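You operate a simulated robot arm through the tools that you are given. There is no shell and no other tool. Be economical: measure what you need, move in short steps, check, and stop when the job is done.

You are at the controls of a simulated robot arm. One attempt, no reset.

Task
Fit the green dot keycap on the long pink module, then clamp the module in the clamp plate.
Fine: first clamp the module in the vice, press the keycap home on the bare stem, open the vice; lay the module in the clamp plate, then swing the yellow knob clamp shut; the yellow keycap stays on. Set down upright: long pink module.

The check looks at the end state, three seconds after you hand in, the way a careful person would. Anything else that was tipped, shoved, dropped, spilled or broken makes it a failure.

Robot
A 6-joint arm with a two-finger parallel gripper, fixed in place. Base frame: the origin is at the foot of the arm, x ahead of it, y to its left, z up. Lengths are in cm, angles in rad, forces in N, time in s.
With the tool pointing down near the work surface it reaches from about 18 to 76 cm from the base axis. Its first joint turns from -2.897 to 2.897 rad. Payload 3.91 kg.
The tool frame sits at the grasp point between the pads (the TCP): z along the fingers, y along the line on which they close. The tips reach 3 cm beyond it. The gripper opens to 11 cm. The fingers are 2 cm wide and 1 cm thick; the gripper's body (4.8 by 11.2 cm) begins 5.5 cm behind the TCP.
Orientation is told as [roll, pitch, yaw] about the base's x, y, z axes, in that order, counted from this pose: with the fingers straight down and closing along the base's y, the tool's x points along the base's -x, its y along +y and its z along -z.

Tools
- The arm moves only by the tool apply_moves. Its argument "increments" is a list of rows, each a list of 3 entries, a list of its own where there are three numbers: the opening in per cent of the stroke, from 0 (shut) to 100 (fully open), then the shift along the base's x, y, z in mm, then the turn, a rotation vector about the base's x, y, z in rad. In form: [[claw, [dx, dy, dz], [ax, ay, az]], ...]. A call has 1 to 20 rows; each row is the pose to reach, as a shift and turn from the pose commanded when the call began. A row lasts 0.2 s, in which the tool goes at most 5 cm and 0.15 rad; a call with a longer step from one row to the next is refused whole, and so is a gripper value outside its range. Where a pose cannot be reached the arm comes as near as it can. A force on the tool above 40 N (or 10 N above the force at the start of the call, whichever is more), or a blocked arm, ends the call early, and 0.2 s more pass. Each finger travels about 4.5 cm/s and halts on what it meets, pressing with about 45 N; the grip force reading is that of the motor and also rises with nothing between the fingers. The clock runs only during rows and for 0.2 s after the last one: add rows that repeat a pose to give the fingers time. The reply holds the time, the measured pose of the TCP, the force on the tool along the base axes, the opening and the grip force, in the units named above and with some noise, with the torque about the TCP (base axes, N m) and any sound that the robot's microphone picked up.
- Cameras (640 x 400 px; columns grow to the right, rows downward): "scene" is fixed at [19.85, -49.54, 131.93]; the picture's right is [0.88, -0.48, 0.00], its down [-0.24, -0.44, -0.87] and it looks along [0.41, 0.76, -0.50] (base axes); focal length 313 px, centre (320, 200). "wrist" rides on the gripper at [7.1, 2.2, -10.7] in the tool frame; the picture's right is [-0.29, 0.96, 0.00], its down [-0.76, -0.23, -0.61] and it looks along [-0.58, -0.18, 0.79] (tool axes); focal length 243 px, centre (320, 200). There is no depth. A picture from a camera that has moved, and an enlarged one, comes with that camera's place and axes in the base frame and with its lens. The place of the scene camera against the robot may be out by one fixed shift of up to 2.5 cm in any direction.
- camera(camera): a new picture of that camera. It takes no simulated time.
- move_column(by): slides the trunk up (or, below 0, down) by that many cm; the arm rides with it, the base frame stays. It gives what a move gives, with no picture.
- zoom(camera, box): a new picture of the part [left, top, right, bottom] of that camera's present view, enlarged. It takes no simulated time.
- sign_off(): hands the job in; it is judged then, once.

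Go step by step. Nothing tells you positions but the pictures and the camera data: compare them with the known pose of the tool, close in by small moves and look again before you grip or let go. The budget is 120 turns and 64 pictures, counting those below and the enlarged ones. Unless the task says otherwise, let go and move clear before handing in, and close with one line.

The tools are called after "Emit:" by a JSON object that holds its "fn" and its "kwargs". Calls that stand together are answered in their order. apply_moves: Moves the arm, as the interface text tells. Its arguments: {"type":"object","properties":{"increments":{"type":"array","items":{"type":"array"}}},"required":["increments"]} The other tools are called the same way: move_column (by) slides the trunk up or down; camera (camera) takes a picture; zoom (camera, box) takes an enlarged picture of a part of a camera's view; sign_off () hands the job in.

At the start:

```text
time: 0.0
tool_pos: [39.34, 12.86, 108.78]
ee_rot: [-0.002, 0.001, 0.0]
wrist_force: [0.8, 0.3, -0.6]
ft_torque: [-0.01, 0.0, -0.02]
finger_gap: 10.99
gripper_force: 0.0
trunk travel left (down, up): [-47.5, 11.5]
```

scene: 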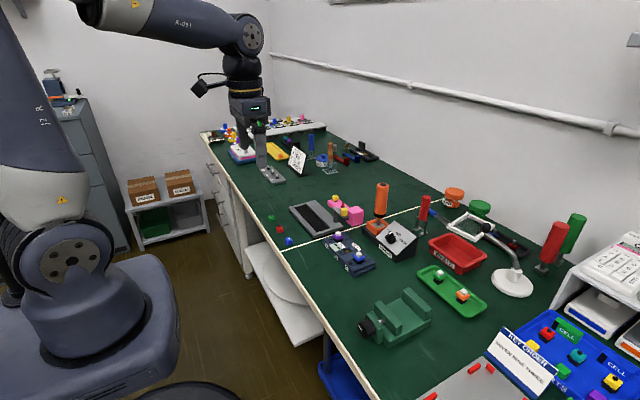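
wrist: 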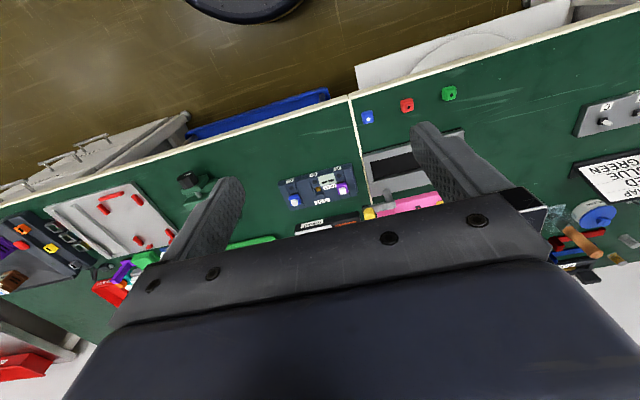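

The bench shows a green vice, a clamp plate (dark tray), a pink module and several keycaps. I'll zoom in to identify them.

Emit:
{"fn": "zoom", "kwargs": {"camera": "scene", "box": [260, 170, 420, 270]}}

Emit:
{"fn": "zoom", "kwargs": {"camera": "scene", "box": [340, 250, 500, 350]}}

Emit:
{"fn": "zoom", "kwargs": {"camera": "scene", "box": [200, 110, 360, 210]}}

Emit:
{"fn": "zoom", "kwargs": {"camera": "scene", "box": [440, 250, 640, 400]}}

```text
4.00 times, centred on (340, 220) of scene
camera zoom: at [19.85, -49.54, 131.93], right [0.88, -0.48, 0.0], down [-0.24, -0.44, -0.87], along [0.41, 0.76, -0.5], focal length 1252 px, centre (240, 120)
```

zoom: 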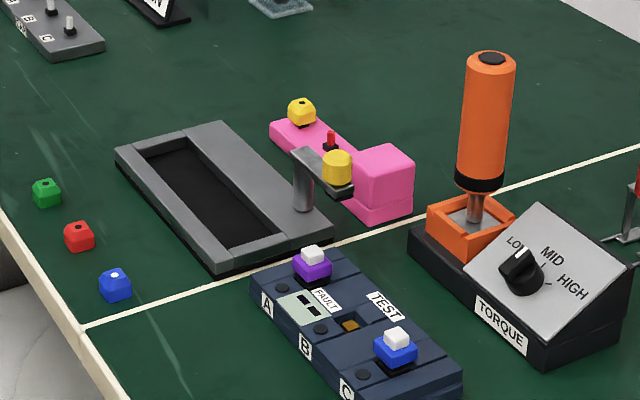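

```text
4.00 times, centred on (420, 300) of scene
camera zoom: at [19.85, -49.54, 131.93], right [0.88, -0.48, 0.0], down [-0.24, -0.44, -0.87], along [0.41, 0.76, -0.5], focal length 1252 px, centre (-80, -200)
```

zoom: 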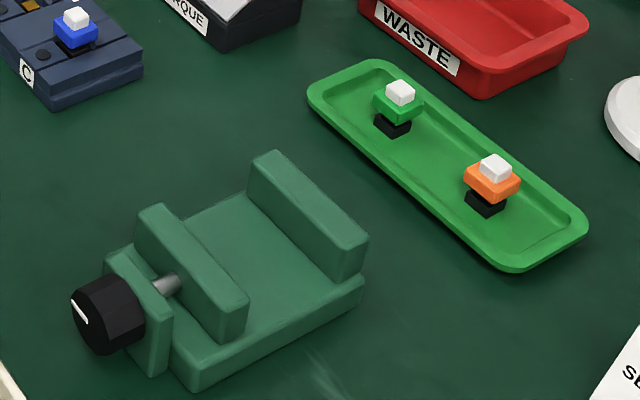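

```text
4.00 times, centred on (280, 160) of scene
camera zoom: at [19.85, -49.54, 131.93], right [0.88, -0.48, 0.0], down [-0.24, -0.44, -0.87], along [0.41, 0.76, -0.5], focal length 1252 px, centre (480, 360)
```

zoom: 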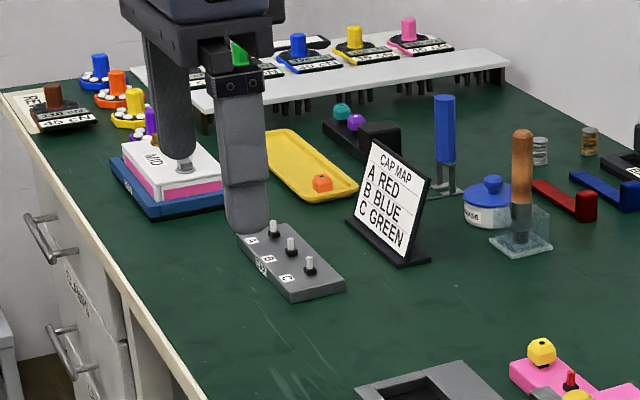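

```text
2.67 times, centred on (540, 325) of scene
camera zoom: at [19.85, -49.54, 131.93], right [0.88, -0.48, 0.0], down [-0.24, -0.44, -0.87], along [0.41, 0.76, -0.5], focal length 834 px, centre (-267, -133)
```

zoom: 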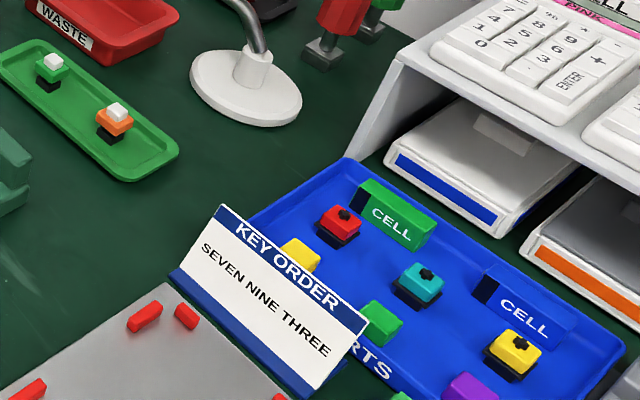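

The bench top sits at about z 75, so I'll lower the trunk and take closer wrist pictures. The module looks like the pink bar with a yellow cap, a bare red stem and a block at one end. The loose caps lie near the bench's front edge.

Emit:
{"fn": "move_column", "kwargs": {"by": -14}}

Emit:
{"fn": "camera", "kwargs": {"camera": "wrist"}}

```text
time: 1.7
tool_pos: [39.46, 12.89, 94.76]
ee_rot: [-0.001, -0.002, 0.0]
wrist_force: [-0.5, 0.0, -0.4]
ft_torque: [-0.02, 0.0, 0.05]
finger_gap: 11.01
gripper_force: 0.0
trunk travel left (down, up): [-33.5, 25.5]
```

```text
57 pictures are left
camera wrist: at [32.4, 15.14, 105.51], right [0.29, 0.96, 0.0], down [0.76, -0.23, 0.61], along [0.58, -0.18, -0.79], focal length 243 px, centre (320, 200)
```

wrist: 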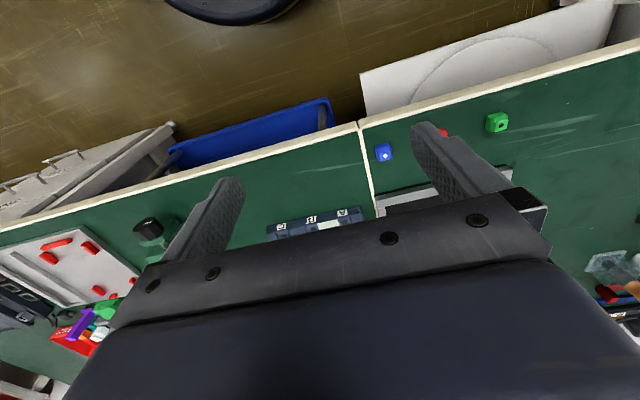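

Emit:
{"fn": "apply_moves", "kwargs": {"increments": [[100, [48, 0, 0], [0, 0, 0]], [100, [96, 20, 0], [0, 0, 0]], [100, [140, 40, 0], [0, 0, 0]], [100, [180, 60, 0], [0, 0, 0]], [100, [180, 60, 0], [0, 0, 0]]]}}

Emit:
{"fn": "camera", "kwargs": {"camera": "wrist"}}

```text
refused: row 2 steps farther than a row can; nothing moved
```

```text
56 pictures are left
camera wrist: at [32.4, 15.14, 105.51], right [0.29, 0.96, 0.0], down [0.76, -0.23, 0.61], along [0.58, -0.18, -0.79], focal length 243 px, centre (320, 200)
```

wrist: 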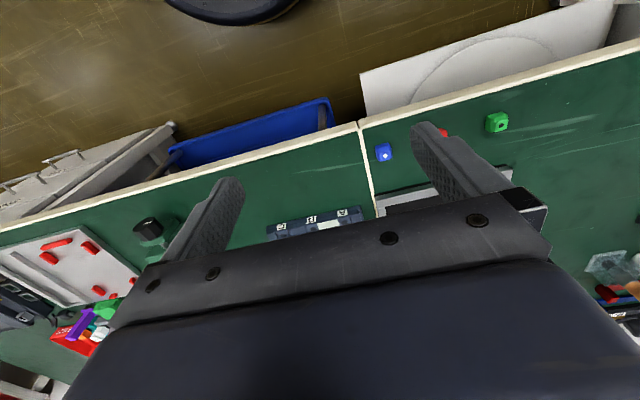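

Emit:
{"fn": "apply_moves", "kwargs": {"increments": [[100, [45, 0, 0], [0, 0, 0]], [100, [90, 15, 0], [0, 0, 0]], [100, [135, 30, 0], [0, 0, 0]], [100, [180, 45, 0], [0, 0, 0]], [100, [180, 45, 0], [0, 0, 0]]]}}

```text
time: 2.9
tool_pos: [57.43, 17.44, 94.81]
ee_rot: [0.0, 0.0, 0.0]
wrist_force: [0.5, 0.4, 0.6]
ft_torque: [0.0, 0.0, -0.01]
finger_gap: 11.04
gripper_force: 0.2
trunk travel left (down, up): [-33.5, 25.5]
```

Emit:
{"fn": "camera", "kwargs": {"camera": "wrist"}}

```text
55 pictures are left
camera wrist: at [50.39, 19.66, 105.53], right [0.29, 0.96, 0.0], down [0.76, -0.23, 0.61], along [0.58, -0.18, -0.79], focal length 243 px, centre (320, 200)
```

wrist: 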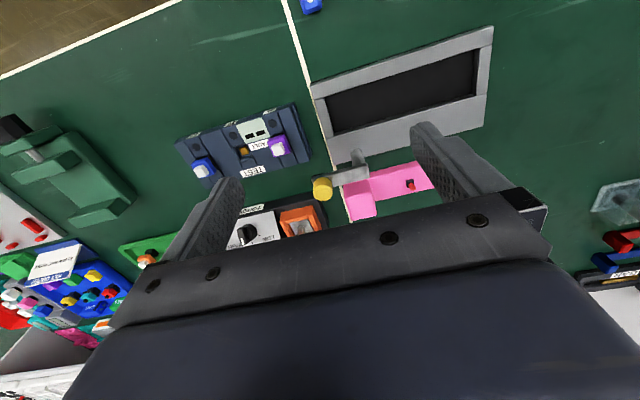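

Emit:
{"fn": "zoom", "kwargs": {"camera": "wrist", "box": [300, 10, 500, 135]}}

Emit:
{"fn": "zoom", "kwargs": {"camera": "wrist", "box": [300, 130, 460, 230]}}

Emit:
{"fn": "zoom", "kwargs": {"camera": "wrist", "box": [0, 100, 160, 225]}}

```text
3.20 times, centred on (400, 72) of wrist
camera zoom: at [50.39, 19.66, 105.53], right [0.29, 0.96, 0.0], down [0.76, -0.23, 0.61], along [0.58, -0.18, -0.79], focal length 776 px, centre (64, 608)
```

zoom: 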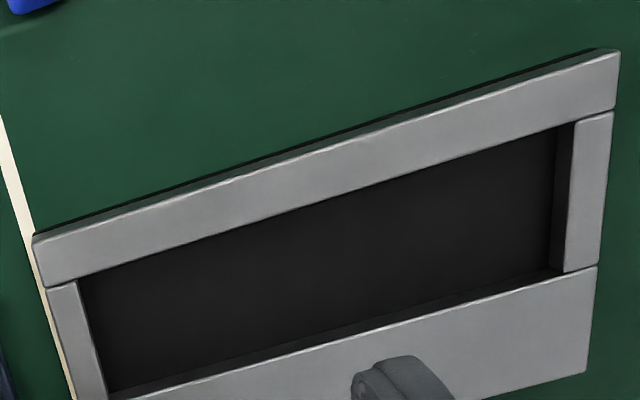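

```text
4.00 times, centred on (380, 180) of wrist
camera zoom: at [50.39, 19.66, 105.53], right [0.29, 0.96, 0.0], down [0.76, -0.23, 0.61], along [0.58, -0.18, -0.79], focal length 970 px, centre (80, 280)
```

zoom: 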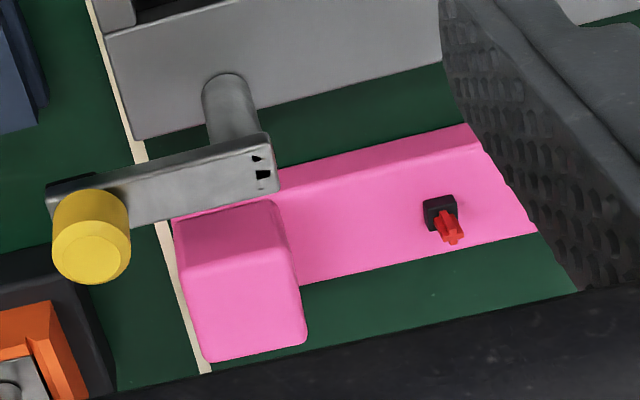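

```text
3.20 times, centred on (80, 162) of wrist
camera zoom: at [50.39, 19.66, 105.53], right [0.29, 0.96, 0.0], down [0.76, -0.23, 0.61], along [0.58, -0.18, -0.79], focal length 776 px, centre (1088, 320)
```

zoom: 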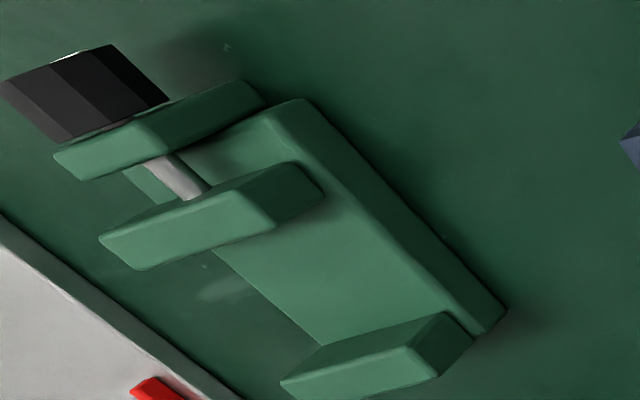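

The module bar runs along y at about x 72, with its block at y≈19. The plate recess and the vice jaws line up with the same axes. I'll turn the gripper by -90° so it closes along x, with the camera on the clear side, and look at the module.

Emit:
{"fn": "apply_moves", "kwargs": {"increments": [[60, [10, 0, 0], [0, 0, -0.14]], [60, [20, 0, 0], [0, 0, -0.28]], [60, [30, 0, 0], [0, 0, -0.42]], [60, [40, 0, 0], [0, 0, -0.56]], [60, [50, 0, 0], [0, 0, -0.7]], [60, [60, 0, 0], [0, 0, -0.84]], [60, [70, 0, 0], [0, 0, -0.98]], [60, [80, 0, 0], [0, 0, -1.12]], [60, [90, 0, 0], [0, 0, -1.26]], [60, [100, 5, 0], [0, 0, -1.4]], [60, [120, 10, 0], [0, 0, -1.5]], [60, [135, 15, 0], [0, 0, -1.5708]], [60, [135, 15, 0], [0, 0, -1.5708]]]}}

Emit:
{"fn": "camera", "kwargs": {"camera": "wrist"}}

```text
time: 5.7
tool_pos: [67.71, 18.02, 95.27]
ee_rot: [-0.001, 0.0, -1.572]
wrist_force: [-0.1, 0.2, 0.4]
ft_torque: [-0.02, 0.02, -0.03]
finger_gap: 6.6
gripper_force: 0.0
out of reach, approached as far as the arm can: row 11, 12, 13
trunk travel left (down, up): [-33.5, 25.5]
```

```text
51 pictures are left
camera wrist: at [69.92, 25.18, 106.03], right [0.96, -0.29, 0.0], down [-0.23, -0.76, 0.61], along [-0.18, -0.58, -0.79], focal length 243 px, centre (320, 200)
```

wrist: 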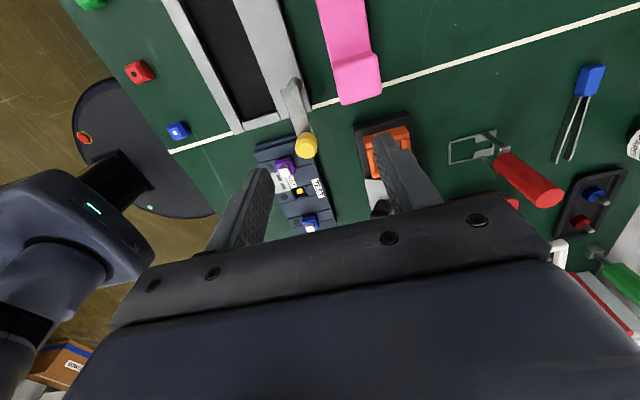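

Reach is short at this trunk height. I'll back off and raise the tool, lower the trunk, and then reach out again.

Emit:
{"fn": "apply_moves", "kwargs": {"increments": [[60, [-40, 10, 30], [0, 0, 0]], [60, [-80, 20, 60], [0, 0, 0]], [60, [-110, 20, 100], [0, 0, 0]], [60, [-110, 20, 140], [0, 0, 0]], [60, [-110, 20, 140], [0, 0, 0]]]}}

Emit:
{"fn": "move_column", "kwargs": {"by": -16}}

Emit:
{"fn": "apply_moves", "kwargs": {"increments": [[60, [40, 0, 0], [0, 0, 0]], [60, [80, 0, 0], [0, 0, 0]], [60, [120, 0, 0], [0, 0, 0]], [60, [130, 0, 0], [0, 0, 0]], [60, [130, 0, 0], [0, 0, 0]]]}}

Emit:
{"fn": "camera", "kwargs": {"camera": "wrist"}}

```text
refused: row 1 steps farther than a row can; nothing moved
```

```text
time: 7.1
tool_pos: [67.86, 18.01, 82.74]
ee_rot: [0.028, 0.008, -1.571]
wrist_force: [-4.4, -0.5, 14.5]
ft_torque: [-0.13, -0.34, 0.0]
finger_gap: 6.44
gripper_force: 0.2
trunk travel left (down, up): [-19.8, 39.2]
stopped: the force on the tool passed its limit at 54 N (the readings are from after the stop); the commanded pose is now the measured one
```

```text
time: 8.3
tool_pos: [68.28, 17.95, 82.87]
ee_rot: [0.033, 0.009, -1.57]
wrist_force: [-8.9, 5.3, 33.0]
ft_torque: [0.09, -0.89, 0.2]
finger_gap: 6.54
gripper_force: 0.0
out of reach, approached as far as the arm can: row 1, 2, 3, 4, 5
trunk travel left (down, up): [-19.8, 39.2]
```

```text
50 pictures are left
camera wrist: at [70.06, 25.06, 93.69], right [0.96, -0.29, 0.03], down [-0.25, -0.77, 0.59], along [-0.15, -0.57, -0.8], focal length 243 px, centre (320, 200)
```

wrist: 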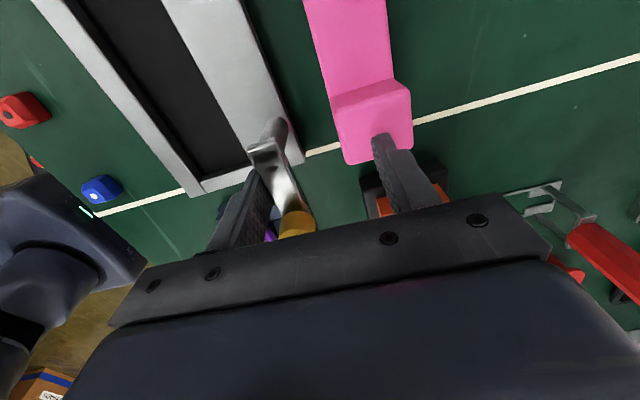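

I should not have batched those calls: the move was refused but the trunk still came down, and a finger now presses on something, probably the clamp arm. I'll lift straight up first and then check.

Emit:
{"fn": "move_column", "kwargs": {"by": 8}}

```text
time: 9.5
tool_pos: [68.32, 17.86, 90.3]
ee_rot: [0.025, 0.006, -1.571]
wrist_force: [0.7, 0.2, -0.7]
ft_torque: [0.03, 0.01, -0.02]
finger_gap: 6.59
gripper_force: 0.1
trunk travel left (down, up): [-27.8, 31.2]
```

Emit:
{"fn": "camera", "kwargs": {"camera": "wrist"}}

Emit:
{"fn": "zoom", "kwargs": {"camera": "scene", "box": [260, 170, 420, 270]}}

```text
49 pictures are left
camera wrist: at [70.36, 25.03, 101.2], right [0.96, -0.29, 0.02], down [-0.25, -0.76, 0.6], along [-0.16, -0.58, -0.8], focal length 243 px, centre (320, 200)
```

wrist: 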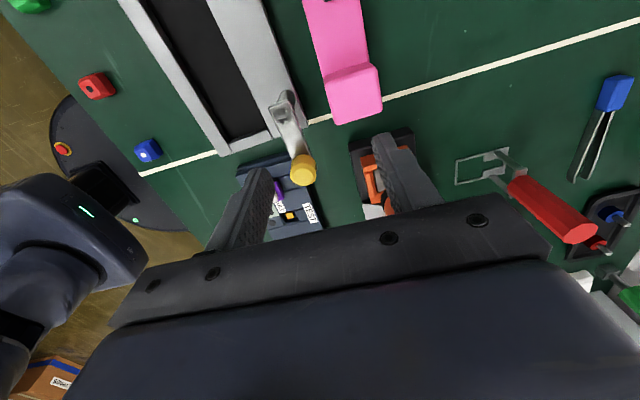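

```text
4.00 times, centred on (340, 220) of scene
camera zoom: at [19.85, -49.54, 131.93], right [0.88, -0.48, 0.0], down [-0.24, -0.44, -0.87], along [0.41, 0.76, -0.5], focal length 1252 px, centre (240, 120)
```

zoom: 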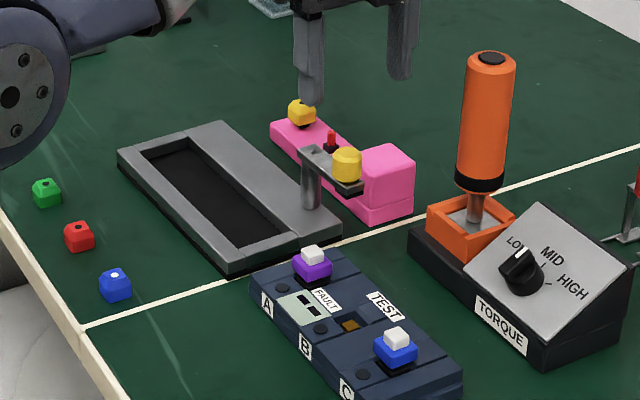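

The clamp plate slid slightly, by under 1 cm, and nothing tipped. From here I'll chain only calls that don't depend on each other. I'm backing off and rising before lowering the trunk.

Emit:
{"fn": "apply_moves", "kwargs": {"increments": [[60, [-30, 0, 30], [0, 0, 0]], [60, [-60, 0, 60], [0, 0, 0]], [60, [-80, 0, 100], [0, 0, 0]], [60, [-80, 0, 140], [0, 0, 0]], [60, [-80, 0, 140], [0, 0, 0]]]}}

```text
time: 10.7
tool_pos: [59.28, 17.46, 103.3]
ee_rot: [0.028, 0.009, -1.572]
wrist_force: [-0.7, 0.3, 0.0]
ft_torque: [-0.01, -0.01, 0.02]
finger_gap: 6.58
gripper_force: 0.1
out of reach, approached as far as the arm can: row 4, 5
trunk travel left (down, up): [-27.8, 31.2]
```

Working back from those reach limits, the arm reaches farthest when the shoulder is level with the wrist, which means the trunk near its starting height. I'll raise it.

Emit:
{"fn": "move_column", "kwargs": {"by": 18}}

```text
time: 12.7
tool_pos: [59.25, 17.39, 121.12]
ee_rot: [0.031, 0.008, -1.571]
wrist_force: [-1.0, 0.3, 0.0]
ft_torque: [-0.01, 0.01, 0.0]
finger_gap: 6.61
gripper_force: 0.1
trunk travel left (down, up): [-45.8, 13.2]
```

Emit:
{"fn": "apply_moves", "kwargs": {"increments": [[60, [10, 5, -45], [-0.008, 0.031, 0]], [60, [20, 10, -90], [-0.008, 0.031, 0]], [60, [30, 15, -135], [-0.008, 0.031, 0]], [60, [40, 20, -180], [-0.008, 0.031, 0]], [60, [50, 25, -225], [-0.008, 0.031, 0]], [60, [80, 30, -250], [-0.008, 0.031, 0]], [60, [110, 30, -270], [-0.008, 0.031, 0]], [60, [110, 30, -270], [-0.008, 0.031, 0]]]}}

Emit:
{"fn": "camera", "kwargs": {"camera": "wrist"}}

```text
time: 14.5
tool_pos: [70.45, 20.31, 93.93]
ee_rot: [0.0, -0.001, -1.569]
wrist_force: [0.0, 0.0, 0.2]
ft_torque: [-0.02, 0.01, 0.02]
finger_gap: 6.59
gripper_force: 0.0
trunk travel left (down, up): [-45.8, 13.2]
```

```text
47 pictures are left
camera wrist: at [72.66, 27.6, 104.72], right [0.96, -0.29, 0.0], down [-0.23, -0.76, 0.61], along [-0.18, -0.58, -0.79], focal length 243 px, centre (320, 200)
```

wrist: 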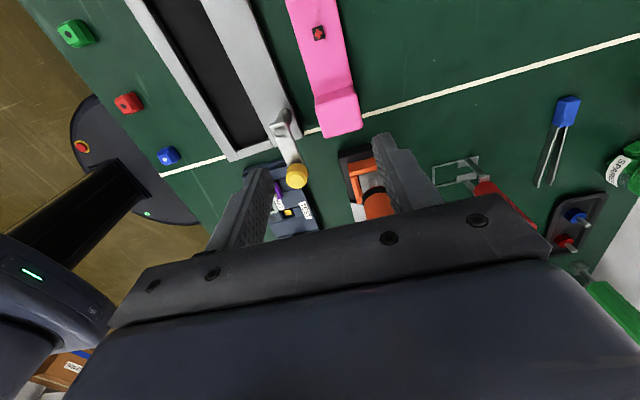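

Emit:
{"fn": "zoom", "kwargs": {"camera": "wrist", "box": [250, 0, 410, 200]}}

```text
2.00 times, centred on (330, 100) of wrist
camera zoom: at [72.66, 27.6, 104.72], right [0.96, -0.29, 0.0], down [-0.23, -0.76, 0.61], along [-0.18, -0.58, -0.79], focal length 485 px, centre (300, 400)
```

zoom: 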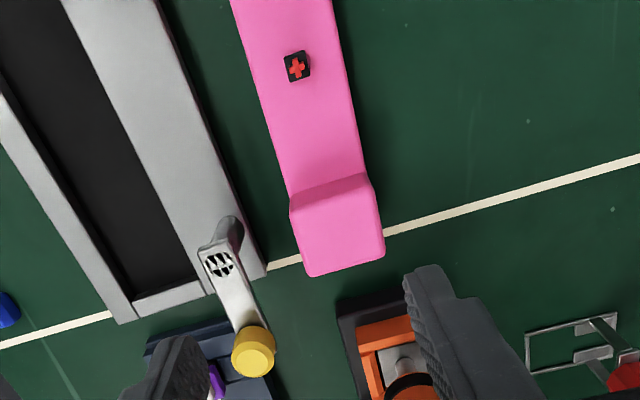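

The block is centred near (72.0, 18.95) and measures about 4.2 × 3.8 cm. I'll line up over it and descend part way.

Emit:
{"fn": "apply_moves", "kwargs": {"increments": [[55, [15.5, -14, -30], [0, 0, 0]], [55, [15.5, -14, -60], [0, 0, 0]], [55, [15.5, -14, -85], [0, 0, 0]], [55, [15.5, -14, -85], [0, 0, 0]]]}}

Emit:
{"fn": "camera", "kwargs": {"camera": "wrist"}}

```text
time: 15.5
tool_pos: [72.13, 18.89, 85.5]
ee_rot: [0.0, 0.001, -1.571]
wrist_force: [-0.6, 0.1, 0.2]
ft_torque: [-0.04, 0.01, -0.01]
finger_gap: 6.04
gripper_force: 0.0
trunk travel left (down, up): [-45.8, 13.2]
```

```text
45 pictures are left
camera wrist: at [74.22, 26.11, 96.25], right [0.96, -0.29, 0.0], down [-0.23, -0.76, 0.61], along [-0.18, -0.58, -0.79], focal length 243 px, centre (320, 200)
```

wrist: 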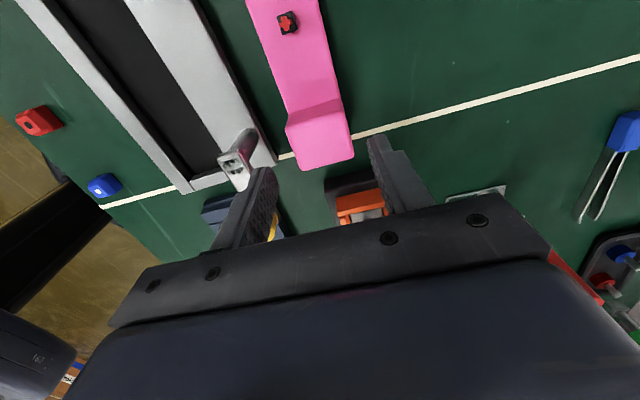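

Emit:
{"fn": "apply_moves", "kwargs": {"increments": [[55, [-1, 0.5, -25], [0, 0, 0]], [55, [-1, 0.5, -50], [0, 0, 0]], [55, [-1, 0.5, -72], [0, 0, 0]], [55, [-1, 0.5, -72], [0, 0, 0]]]}}

Emit:
{"fn": "camera", "kwargs": {"camera": "wrist"}}

```text
time: 16.5
tool_pos: [71.88, 18.98, 78.43]
ee_rot: [-0.003, 0.0, -1.571]
wrist_force: [0.2, -0.7, -0.6]
ft_torque: [0.01, 0.02, 0.01]
finger_gap: 6.07
gripper_force: 0.0
trunk travel left (down, up): [-45.8, 13.2]
```

```text
44 pictures are left
camera wrist: at [74.08, 26.26, 89.12], right [0.96, -0.29, 0.0], down [-0.23, -0.76, 0.61], along [-0.18, -0.58, -0.79], focal length 243 px, centre (320, 200)
```

wrist: 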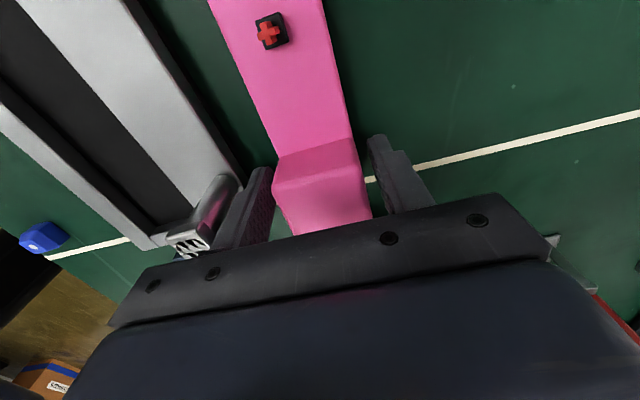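

The block is between the fingers, so I'll close on it.

Emit:
{"fn": "apply_moves", "kwargs": {"increments": [[45, [0, 0, 0], [0, 0, 0]], [30, [0, 0, 0], [0, 0, 0]], [20, [0, 0, 0], [0, 0, 0]], [20, [0, 0, 0], [0, 0, 0]]]}}

```text
time: 17.5
tool_pos: [71.86, 19.14, 78.5]
ee_rot: [-0.002, 0.002, -1.57]
wrist_force: [0.7, 0.7, 0.0]
ft_torque: [0.03, -0.06, -0.06]
finger_gap: 4.38
gripper_force: 44.9
trunk travel left (down, up): [-45.8, 13.2]
```

Emit:
{"fn": "apply_moves", "kwargs": {"increments": [[20, [0, 0, 10], [0, 0, 0]], [20, [0, 0, 40], [0, 0, 0]], [20, [0, 0, 80], [0, 0, 0]], [20, [0, 0, 120], [0, 0, 0]], [20, [0, 0, 120], [0, 0, 0]]]}}

Emit:
{"fn": "camera", "kwargs": {"camera": "wrist"}}

```text
time: 18.7
tool_pos: [71.93, 19.07, 90.6]
ee_rot: [-0.002, 0.001, -1.572]
wrist_force: [0.6, 0.1, -0.6]
ft_torque: [-0.04, 0.0, -0.02]
finger_gap: 4.37
gripper_force: 44.6
trunk travel left (down, up): [-45.8, 13.2]
```

```text
43 pictures are left
camera wrist: at [74.09, 26.29, 101.3], right [0.96, -0.29, 0.0], down [-0.23, -0.76, 0.61], along [-0.18, -0.58, -0.79], focal length 243 px, centre (320, 200)
```

wrist: 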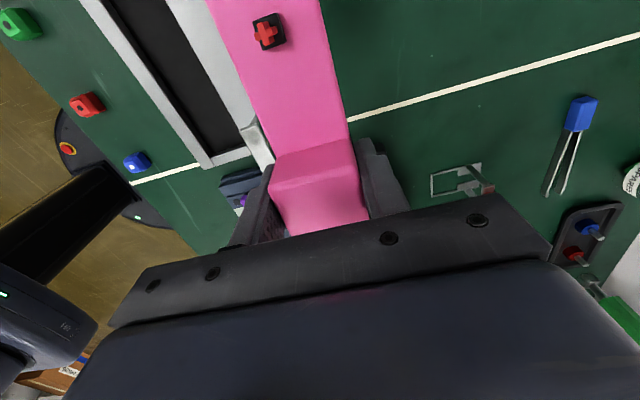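

The module is held. I'll pull back over the plate and carry it to the vice side at a safe height.

Emit:
{"fn": "apply_moves", "kwargs": {"increments": [[20, [-45, 0, 10], [0, 0, 0]], [20, [-90, 0, 20], [0, 0, 0]], [20, [-135, 0, 20], [0, 0, 0]], [20, [-170, -20, 20], [0, 0, 0]], [20, [-180, -65, 20], [0, 0, 0]], [20, [-180, -110, 20], [0, 0, 0]], [20, [-180, -155, 20], [0, 0, 0]], [20, [-180, -200, 20], [0, 0, 0]], [20, [-180, -245, 20], [0, 0, 0]], [20, [-180, -290, 20], [0, 0, 0]], [20, [-180, -335, 20], [0, 0, 0]], [20, [-180, -380, 20], [0, 0, 0]], [20, [-180, -425, 20], [0, 0, 0]], [20, [-180, -450, 20], [0, 0, 0]], [20, [-180, -450, 20], [0, 0, 0]]]}}

Emit:
{"fn": "camera", "kwargs": {"camera": "wrist"}}

Emit:
{"fn": "zoom", "kwargs": {"camera": "scene", "box": [320, 230, 480, 350]}}

```text
time: 21.9
tool_pos: [53.93, -25.85, 92.32]
ee_rot: [-0.002, -0.001, -1.569]
wrist_force: [0.3, 0.1, -0.7]
ft_torque: [-0.09, 0.03, 0.0]
finger_gap: 4.36
gripper_force: 45.4
trunk travel left (down, up): [-45.8, 13.2]
```

```text
42 pictures are left
camera wrist: at [56.08, -18.71, 103.17], right [0.96, -0.29, 0.0], down [-0.23, -0.76, 0.61], along [-0.18, -0.58, -0.79], focal length 243 px, centre (320, 200)
```

wrist: 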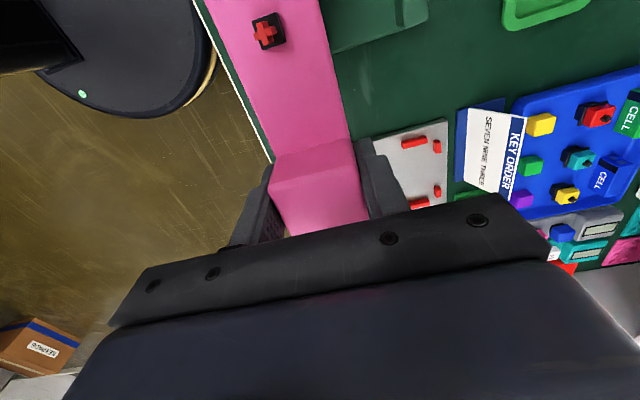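

```text
3.33 times, centred on (400, 290) of scene
camera zoom: at [19.85, -49.54, 131.93], right [0.88, -0.48, 0.0], down [-0.24, -0.44, -0.87], along [0.41, 0.76, -0.5], focal length 1043 px, centre (53, -100)
```

zoom: 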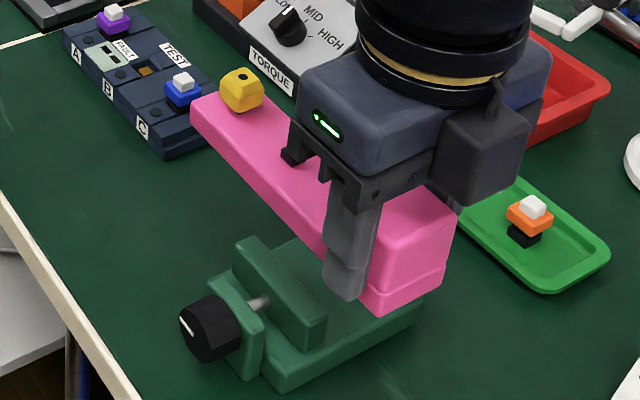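

Emit:
{"fn": "apply_moves", "kwargs": {"increments": [[20, [-30, 30, 0], [0, 0, 0]], [20, [-60, 60, 0], [0, 0, 0]], [20, [-75, 100, 0], [0, 0, 0]], [20, [-75, 140, 0], [0, 0, 0]], [20, [-75, 140, 0], [0, 0, 0]]]}}

Emit:
{"fn": "zoom", "kwargs": {"camera": "wrist", "box": [260, 0, 500, 160]}}

```text
time: 23.1
tool_pos: [46.28, -11.88, 92.56]
ee_rot: [-0.001, 0.0, -1.572]
wrist_force: [0.2, 0.1, -1.6]
ft_torque: [-0.05, 0.02, 0.0]
finger_gap: 4.35
gripper_force: 44.4
trunk travel left (down, up): [-45.8, 13.2]
```

```text
2.50 times, centred on (380, 80) of wrist
camera zoom: at [48.58, -4.59, 103.18], right [0.96, -0.29, 0.0], down [-0.23, -0.76, 0.61], along [-0.18, -0.58, -0.79], focal length 606 px, centre (170, 500)
```

zoom: 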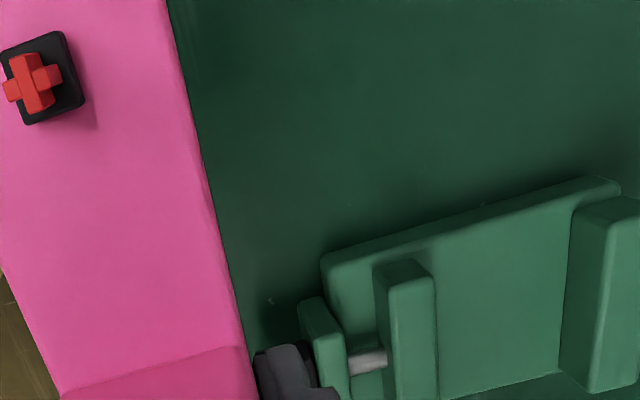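

The jaw gap runs from x 55.8 to 61.7, the jaws span y -14 to -20.8, their tops are at 80.5 and the bed is near 78. I'll bring the bar over the gap with the block outside the -y side.

Emit:
{"fn": "apply_moves", "kwargs": {"increments": [[20, [33, -30, 0], [0, 0, 0]], [20, [66, -60, 0], [0, 0, 0]], [20, [99, -90, 0], [0, 0, 0]], [20, [130, -121, 0], [0, 0, 0]], [20, [130, -121, -30], [0, 0, 0]], [20, [130, -121, -60], [0, 0, 0]], [20, [130, -121, -60], [0, 0, 0]]]}}

Emit:
{"fn": "camera", "kwargs": {"camera": "wrist"}}

Emit:
{"fn": "zoom", "kwargs": {"camera": "scene", "box": [320, 230, 480, 350]}}

```text
time: 24.7
tool_pos: [59.38, -23.89, 86.52]
ee_rot: [-0.003, -0.001, -1.571]
wrist_force: [-0.8, 0.0, -1.7]
ft_torque: [-0.11, -0.01, -0.03]
finger_gap: 4.37
gripper_force: 44.9
trunk travel left (down, up): [-45.8, 13.2]
```

```text
39 pictures are left
camera wrist: at [61.62, -16.74, 97.17], right [0.96, -0.29, 0.0], down [-0.23, -0.76, 0.61], along [-0.18, -0.58, -0.79], focal length 243 px, centre (320, 200)
```

wrist: 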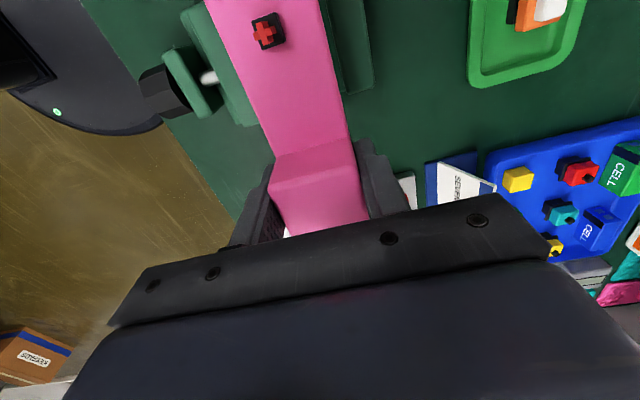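

```text
3.33 times, centred on (400, 290) of scene
camera zoom: at [19.85, -49.54, 131.93], right [0.88, -0.48, 0.0], down [-0.24, -0.44, -0.87], along [0.41, 0.76, -0.5], focal length 1043 px, centre (53, -100)
```

zoom: 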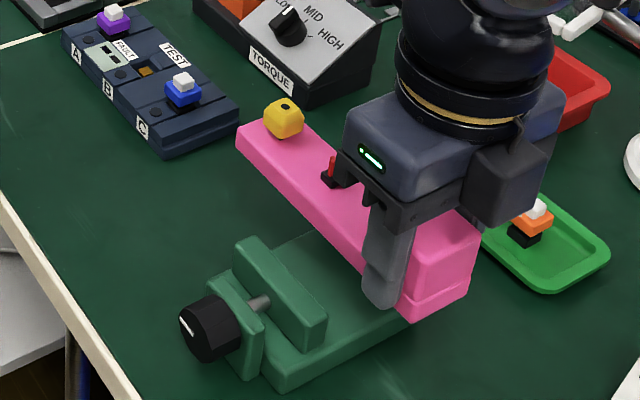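

Emit:
{"fn": "apply_moves", "kwargs": {"increments": [[20, [0, 0, -15], [0, 0, 0]], [20, [0, 0, -28], [0, 0, 0]], [20, [0, 0, -36], [0, 0, 0]], [20, [0, 0, -36], [0, 0, 0]]]}}

Emit:
{"fn": "zoom", "kwargs": {"camera": "scene", "box": [350, 250, 470, 340]}}

```text
time: 25.7
tool_pos: [59.33, -24.02, 82.74]
ee_rot: [-0.002, -0.002, -1.571]
wrist_force: [0.3, 0.4, -0.8]
ft_torque: [-0.08, 0.0, -0.01]
finger_gap: 4.36
gripper_force: 45.0
trunk travel left (down, up): [-45.8, 13.2]
```

```text
4.44 times, centred on (410, 295) of scene
camera zoom: at [19.85, -49.54, 131.93], right [0.88, -0.48, 0.0], down [-0.24, -0.44, -0.87], along [0.41, 0.76, -0.5], focal length 1391 px, centre (-80, -222)
```

zoom: 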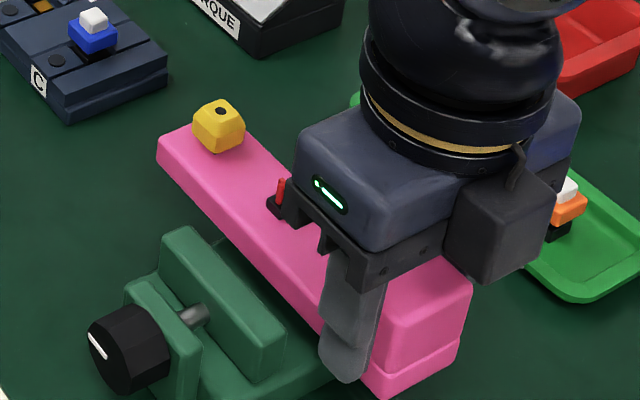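

Emit:
{"fn": "apply_moves", "kwargs": {"increments": [[20, [0, 0, -3], [0, 0, 0]], [20, [0, 0, -5], [0, 0, 0]], [20, [0, 0, -7], [0, 0, 0]], [20, [0, 0, -7], [0, 0, 0]]]}}

```text
time: 26.7
tool_pos: [59.31, -23.89, 82.16]
ee_rot: [-0.002, 0.0, -1.573]
wrist_force: [0.1, -0.1, -1.4]
ft_torque: [-0.15, 0.01, -0.01]
finger_gap: 4.34
gripper_force: 45.4
trunk travel left (down, up): [-45.8, 13.2]
```

Emit:
{"fn": "apply_moves", "kwargs": {"increments": [[20, [0, 0, -2], [0, 0, 0]], [20, [0, 0, -3], [0, 0, 0]], [20, [0, 0, -4], [0, 0, 0]], [20, [0, 0, -5], [0, 0, 0]], [20, [0, 0, -6], [0, 0, 0]]]}}

```text
time: 27.9
tool_pos: [59.38, -24.06, 81.66]
ee_rot: [-0.001, 0.0, -1.569]
wrist_force: [-0.2, -0.9, -1.0]
ft_torque: [-0.1, -0.03, 0.02]
finger_gap: 4.36
gripper_force: 45.1
trunk travel left (down, up): [-45.8, 13.2]
```

Emit:
{"fn": "apply_moves", "kwargs": {"increments": [[20, [0, 0, -1], [0, 0, 0]], [20, [0, 0, -2], [0, 0, 0]], [20, [0, 0, -3], [0, 0, 0]], [20, [0, 0, -4], [0, 0, 0]], [20, [0, 0, -5], [0, 0, 0]], [20, [0, 0, -6], [0, 0, 0]]]}}

Emit:
{"fn": "zoom", "kwargs": {"camera": "scene", "box": [350, 250, 470, 340]}}

```text
time: 29.3
tool_pos: [59.34, -23.96, 80.86]
ee_rot: [-0.001, 0.0, -1.572]
wrist_force: [0.3, -0.1, -1.3]
ft_torque: [-0.06, 0.02, 0.0]
finger_gap: 4.34
gripper_force: 45.0
trunk travel left (down, up): [-45.8, 13.2]
```

```text
4.44 times, centred on (410, 295) of scene
camera zoom: at [19.85, -49.54, 131.93], right [0.88, -0.48, 0.0], down [-0.24, -0.44, -0.87], along [0.41, 0.76, -0.5], focal length 1391 px, centre (-80, -222)
```

zoom: 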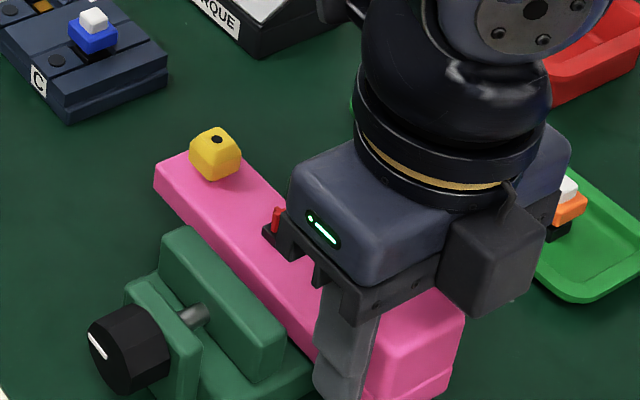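

Emit:
{"fn": "apply_moves", "kwargs": {"increments": [[20, [0, 0, -1.5], [0, 0, 0]], [20, [0, 0, -3], [0, 0, 0]], [20, [0, 0, -4.5], [0, 0, 0]], [20, [0, 0, -6], [0, 0, 0]], [20, [0, 0, -7], [0, 0, 0]], [20, [0, 0, -8], [0, 0, 0]]]}}

```text
time: 30.7
tool_pos: [59.31, -24.04, 80.6]
ee_rot: [0.005, -0.002, -1.57]
wrist_force: [-1.4, -0.8, 31.1]
ft_torque: [0.57, 0.24, 0.02]
finger_gap: 4.38
gripper_force: 45.3
trunk travel left (down, up): [-45.8, 13.2]
```

Contact: the module is sitting on the bed at about z 76.5. I'll relax the push, release slowly and check that it stays put.

Emit:
{"fn": "apply_moves", "kwargs": {"increments": [[20, [0, 0, 2.5], [0, 0, 0]], [20, [0, 0, 5], [0, 0, 0]], [20, [0, 0, 5], [0, 0, 0]], [44, [0, 0, 5], [0, 0, 0]], [50, [0, 0, 5], [0, 0, 0]], [55, [0, 0, 5], [0, 0, 0]], [55, [0, 0, 5], [0, 0, 0]]]}}

Emit:
{"fn": "camera", "kwargs": {"camera": "wrist"}}

```text
time: 32.3
tool_pos: [59.44, -23.88, 80.51]
ee_rot: [-0.001, 0.0, -1.571]
wrist_force: [0.1, 0.0, -0.7]
ft_torque: [-0.02, 0.01, -0.02]
finger_gap: 6.06
gripper_force: 0.1
trunk travel left (down, up): [-45.8, 13.2]
```

```text
35 pictures are left
camera wrist: at [61.57, -16.76, 91.39], right [0.96, -0.29, 0.0], down [-0.23, -0.76, 0.61], along [-0.18, -0.58, -0.79], focal length 243 px, centre (320, 200)
```

wrist: 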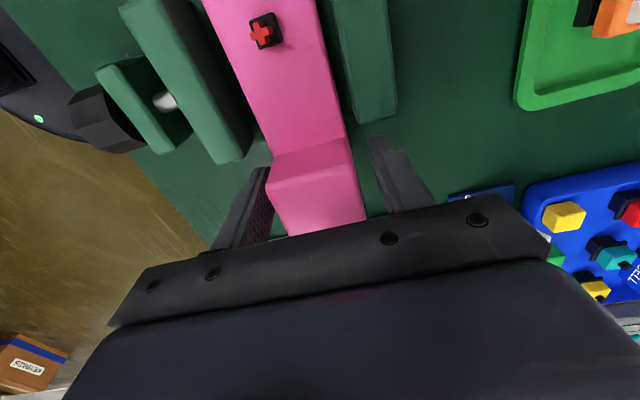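

The module rests between the jaws. I'll lift off, turn the tool back and look at the vice knob.

Emit:
{"fn": "apply_moves", "kwargs": {"increments": [[55, [0, 0, 40], [0, 0, 0]], [55, [0, 0, 80], [0, 0, 0]], [55, [0, 0, 120], [0, 0, 0]], [55, [-10, 10, 120], [0, 0, 0.14]], [55, [-20, 20, 120], [0, 0, 0.28]], [55, [-30, 30, 120], [0, 0, 0.42]], [55, [-40, 40, 120], [0, 0, 0.56]], [55, [-50, 50, 120], [0, 0, 0.7]], [55, [-60, 55, 120], [0, 0, 0.84]], [55, [-65, 60, 120], [0, 0, 0.98]], [55, [-70, 65, 120], [0, 0, 1.12]], [55, [-70, 65, 120], [0, 0, 1.26]], [55, [-70, 65, 120], [0, 0, 1.41]], [55, [-70, 65, 120], [0, 0, 1.5708]], [55, [-70, 65, 120], [0, 0, 1.5708]]]}}

Emit:
{"fn": "camera", "kwargs": {"camera": "wrist"}}

```text
refused: row 14 steps farther than a row can; nothing moved
```

```text
34 pictures are left
camera wrist: at [61.57, -16.76, 91.39], right [0.96, -0.29, 0.0], down [-0.23, -0.76, 0.61], along [-0.18, -0.58, -0.79], focal length 243 px, centre (320, 200)
```

wrist: 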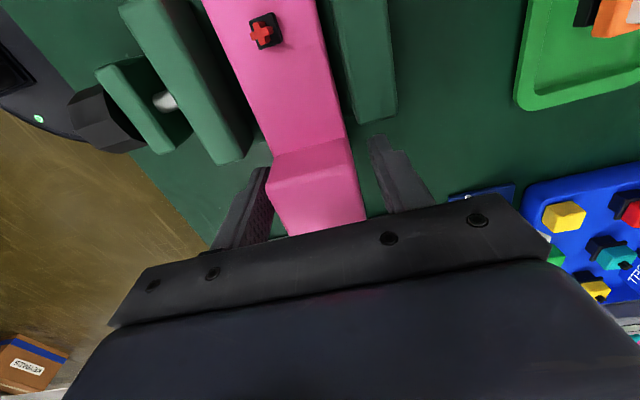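

Emit:
{"fn": "apply_moves", "kwargs": {"increments": [[55, [0, 0, 40], [0, 0, 0]], [55, [0, 0, 80], [0, 0, 0]], [55, [0, 0, 120], [0, 0, 0]], [55, [-10, 10, 120], [0, 0, 0.14]], [55, [-20, 20, 120], [0, 0, 0.28]], [55, [-30, 30, 120], [0, 0, 0.42]], [55, [-40, 40, 120], [0, 0, 0.56]], [55, [-50, 50, 120], [0, 0, 0.7]], [55, [-60, 55, 120], [0, 0, 0.84]], [55, [-65, 60, 120], [0, 0, 0.98]], [55, [-70, 65, 120], [0, 0, 1.12]], [55, [-70, 65, 120], [0, 0, 1.26]], [55, [-70, 65, 120], [0, 0, 1.4]], [55, [-70, 65, 120], [0, 0, 1.5]], [55, [-70, 65, 120], [0, 0, 1.5708]], [55, [-70, 65, 120], [0, 0, 1.5708]]]}}

```text
time: 35.7
tool_pos: [52.28, -17.44, 92.73]
ee_rot: [0.0, 0.0, 0.003]
wrist_force: [-0.4, 0.4, -0.4]
ft_torque: [-0.03, 0.01, -0.01]
finger_gap: 6.07
gripper_force: 0.0
trunk travel left (down, up): [-45.8, 13.2]
```

Emit:
{"fn": "camera", "kwargs": {"camera": "wrist"}}

Emit:
{"fn": "zoom", "kwargs": {"camera": "scene", "box": [340, 240, 500, 350]}}

```text
33 pictures are left
camera wrist: at [45.28, -15.23, 103.37], right [0.29, 0.96, 0.0], down [0.76, -0.23, 0.61], along [0.58, -0.18, -0.79], focal length 243 px, centre (320, 200)
```

wrist: 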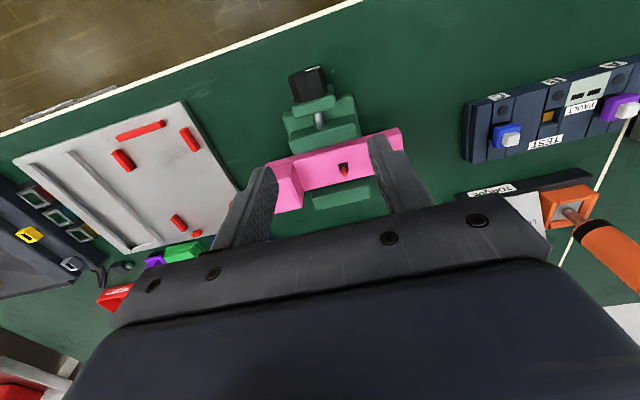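

```text
3.64 times, centred on (420, 295) of scene
camera zoom: at [19.85, -49.54, 131.93], right [0.88, -0.48, 0.0], down [-0.24, -0.44, -0.87], along [0.41, 0.76, -0.5], focal length 1138 px, centre (-44, -146)
```

zoom: 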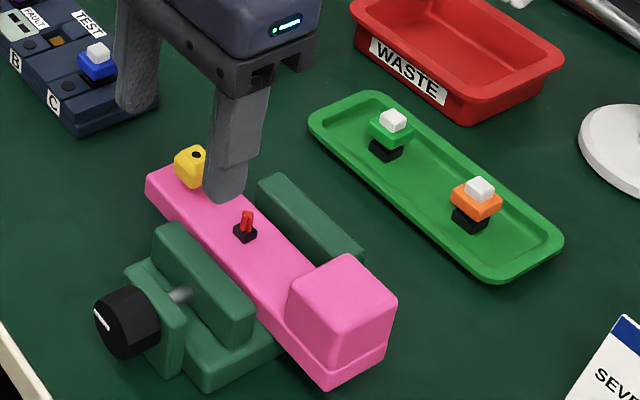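

Emit:
{"fn": "zoom", "kwargs": {"camera": "wrist", "box": [240, 50, 420, 210]}}

```text
2.50 times, centred on (330, 130) of wrist
camera zoom: at [45.28, -15.23, 103.37], right [0.29, 0.96, 0.0], down [0.76, -0.23, 0.61], along [0.58, -0.18, -0.79], focal length 606 px, centre (295, 375)
```

zoom: 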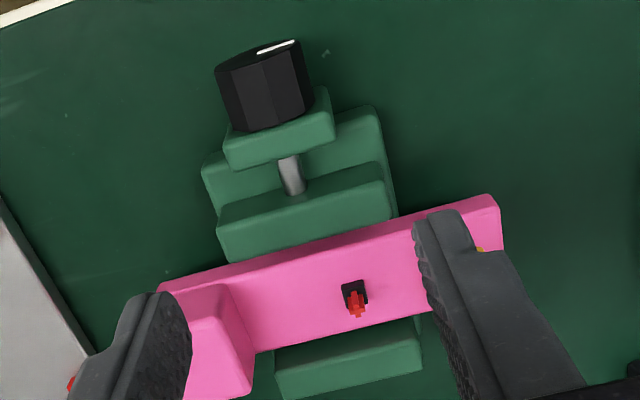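

The knob axis runs along x at about y -17.6, z 79, and the knob is 3.2 cm across. I'll straddle it from above with the fingers closing along y.

Emit:
{"fn": "apply_moves", "kwargs": {"increments": [[55, [-28, -1.5, -20], [0, 0, 0]], [55, [-28, -1.5, -60], [0, 0, 0]], [55, [-28, -1.5, -100], [0, 0, 0]], [55, [-28, -1.5, -128], [0, 0, 0]], [55, [-28, -1.5, -128], [0, 0, 0]]]}}

Emit:
{"fn": "camera", "kwargs": {"camera": "wrist"}}

```text
time: 36.9
tool_pos: [49.66, -17.59, 79.77]
ee_rot: [-0.002, 0.001, 0.0]
wrist_force: [-0.7, -0.4, -0.7]
ft_torque: [0.01, -0.01, 0.0]
finger_gap: 6.05
gripper_force: 0.0
trunk travel left (down, up): [-45.8, 13.2]
```

```text
30 pictures are left
camera wrist: at [42.48, -15.36, 90.54], right [0.29, 0.96, 0.0], down [0.76, -0.23, 0.61], along [0.58, -0.18, -0.79], focal length 243 px, centre (320, 200)
```

wrist: 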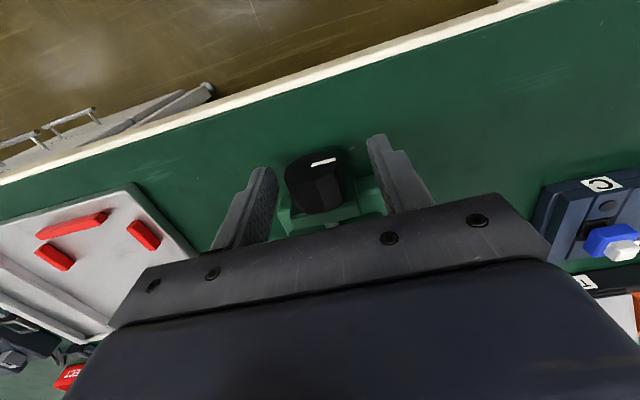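

Emit:
{"fn": "apply_moves", "kwargs": {"increments": [[40, [0, 0, 0], [0, 0, 0]], [20, [0, 0, 0], [0, 0, 0]], [15, [0, 0, 0], [0, 0, 0]], [15, [0, 0, 0], [0, 0, 0]]]}}

```text
time: 37.9
tool_pos: [49.57, -17.99, 79.88]
ee_rot: [-0.003, -0.002, 0.0]
wrist_force: [-2.2, -29.6, -3.5]
ft_torque: [-0.44, 0.14, 0.03]
finger_gap: 3.37
gripper_force: 44.9
trunk travel left (down, up): [-45.8, 13.2]
```

Emit:
{"fn": "apply_moves", "kwargs": {"increments": [[15, [0, -4.5, 0], [0, 0, 0]], [15, [0, -4.5, 0], [0, 0, 0]]]}}

```text
time: 38.5
tool_pos: [49.6, -17.97, 79.79]
ee_rot: [-0.001, 0.002, 0.0]
wrist_force: [-1.6, -4.3, -0.7]
ft_torque: [-0.09, -1.3, -0.4]
finger_gap: 3.36
gripper_force: 45.2
trunk travel left (down, up): [-45.8, 13.2]
```

Emit:
{"fn": "apply_moves", "kwargs": {"increments": [[15, [0, -1.3, 0], [0.14, 0, 0]], [15, [0, -2.5, -0.4], [0.28, 0, 0]], [15, [0, -3.7, -0.8], [0.42, 0, 0]], [15, [0, -4.8, -1.4], [0.56, 0, 0]], [15, [0, -5.8, -2.1], [0.7, 0, 0]], [15, [0, -5.8, -2.1], [0.7, 0, 0]]]}}

Emit:
{"fn": "zoom", "kwargs": {"camera": "scene", "box": [340, 240, 500, 350]}}

```text
time: 39.9
tool_pos: [49.58, -18.83, 79.59]
ee_rot: [0.697, 0.0, -0.001]
wrist_force: [-1.5, -18.0, -14.3]
ft_torque: [-0.37, -0.33, 0.28]
finger_gap: 3.36
gripper_force: 44.6
trunk travel left (down, up): [-45.8, 13.2]
```

```text
3.64 times, centred on (420, 295) of scene
camera zoom: at [19.85, -49.54, 131.93], right [0.88, -0.48, 0.0], down [-0.24, -0.44, -0.87], along [0.41, 0.76, -0.5], focal length 1138 px, centre (-44, -146)
```

zoom: 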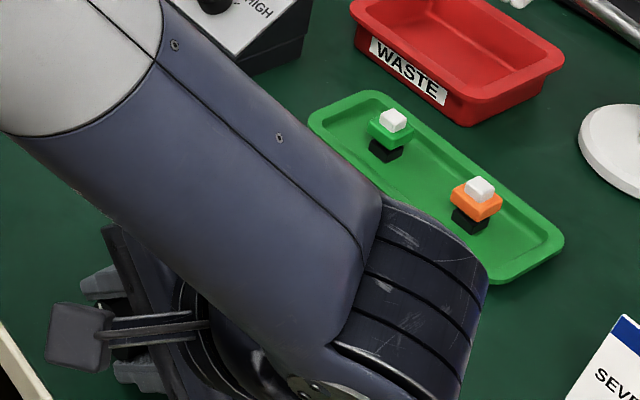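

Emit:
{"fn": "camera", "kwargs": {"camera": "wrist"}}

```text
28 pictures are left
camera wrist: at [42.49, -24.08, 89.11], right [0.29, 0.73, 0.62], down [0.76, -0.57, 0.32], along [0.58, 0.38, -0.72], focal length 243 px, centre (320, 200)
```

wrist: 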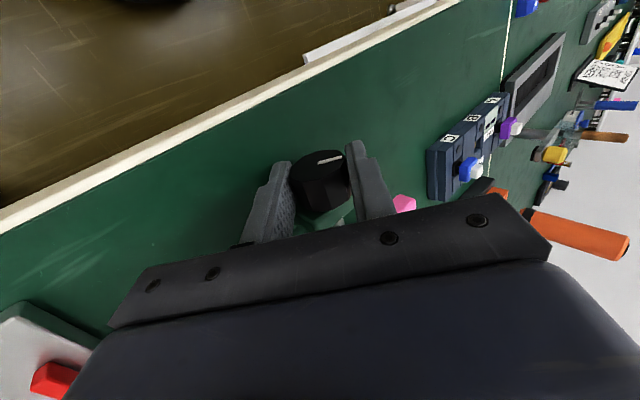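

Emit:
{"fn": "apply_moves", "kwargs": {"increments": [[15, [0, -2.7, -1.8], [0.14, 0, 0]], [15, [0, -3.8, -3.1], [0.28, 0, 0]], [15, [0, -4.6, -4.6], [0.42, 0, 0]], [15, [0, -5, -5.5], [0.5, 0, 0]], [15, [0, -5, -5.5], [0.5, 0, 0]]]}}

```text
time: 41.1
tool_pos: [49.71, -19.42, 78.91]
ee_rot: [1.198, 0.0, -0.001]
wrist_force: [-6.9, -21.0, -20.0]
ft_torque: [-0.39, -0.28, 0.26]
finger_gap: 3.36
gripper_force: 44.9
trunk travel left (down, up): [-45.8, 13.2]
```

I'll release with a narrow opening and back out along the tool axis. Then I'll return upright to see whether the jaw moved.

Emit:
{"fn": "apply_moves", "kwargs": {"increments": [[36, [0, 0, 0], [0, 0, 0]], [40, [0, 0, 2], [0, 0, 0]], [40, [0, -23, 11], [0, 0, 0]], [40, [0, -46, 22], [0, 0, 0]], [40, [0, -46, 50], [-0.14, 0, 0]], [40, [0, -40, 80], [-0.28, 0, 0]], [50, [0, -30, 110], [-0.42, 0, 0]], [50, [0, -20, 130], [-0.56, 0, 0]], [50, [0, -10, 140], [-0.7, 0, 0]], [50, [0, 0, 140], [-0.84, 0, 0]], [50, [0, 12, 140], [-0.98, 0, 0]], [50, [0, 12, 140], [-1.12, 0, 0]], [50, [0, 12, 140], [-1.198, 0, 0]], [50, [0, 12, 140], [-1.198, 0, 0]]]}}

Emit:
{"fn": "zoom", "kwargs": {"camera": "wrist", "box": [240, 50, 420, 210]}}

```text
time: 44.1
tool_pos: [49.54, -18.05, 93.0]
ee_rot: [-0.001, -0.001, 0.002]
wrist_force: [-0.4, -0.4, 0.0]
ft_torque: [0.02, 0.04, -0.03]
finger_gap: 5.49
gripper_force: 0.2
trunk travel left (down, up): [-45.8, 13.2]
```

```text
2.50 times, centred on (330, 130) of wrist
camera zoom: at [42.46, -15.75, 103.8], right [0.29, 0.96, 0.0], down [0.76, -0.23, 0.61], along [0.58, -0.18, -0.79], focal length 606 px, centre (295, 375)
```

zoom: 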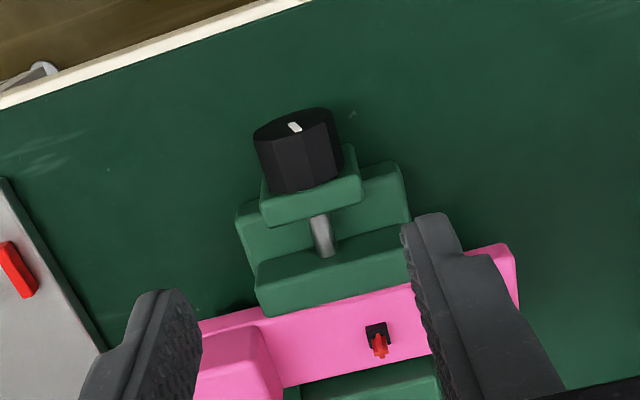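

The knob turned, and the jaw advanced about 5 mm for 1.2 rad. I'll take a longer stroke by gripping from the other tilt, at -1.0 rad.

Emit:
{"fn": "apply_moves", "kwargs": {"increments": [[50, [0, 20, 0], [-0.14, 0, 0]], [45, [0, 40, 0], [-0.28, 0, 0]], [40, [0, 60, -5], [-0.42, 0, 0]], [40, [0, 70, -10], [-0.56, 0, 0]], [40, [0, 75, -20], [-0.7, 0, 0]], [40, [0, 75, -40], [-0.84, 0, 0]], [40, [0, 70, -70], [-0.98, 0, 0]], [40, [0, 60, -100], [-1.0, 0, 0]], [40, [0, 52.5, -110.5], [-1.0, 0, 0]], [40, [0, 52.5, -110.5], [-1.0, 0, 0]]]}}

Emit:
{"fn": "camera", "kwargs": {"camera": "wrist"}}

```text
time: 46.3
tool_pos: [49.6, -12.64, 82.02]
ee_rot: [-1.002, 0.001, 0.001]
wrist_force: [0.5, -0.9, 0.2]
ft_torque: [0.02, 0.01, -0.03]
finger_gap: 4.37
gripper_force: 0.1
trunk travel left (down, up): [-45.8, 13.2]
```

```text
26 pictures are left
camera wrist: at [42.46, -2.43, 86.06], right [0.29, 0.52, -0.81], down [0.76, 0.39, 0.52], along [0.58, -0.76, -0.28], focal length 243 px, centre (320, 200)
```

wrist: 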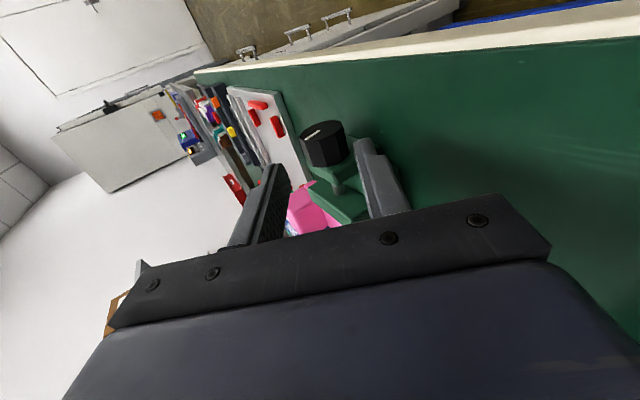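

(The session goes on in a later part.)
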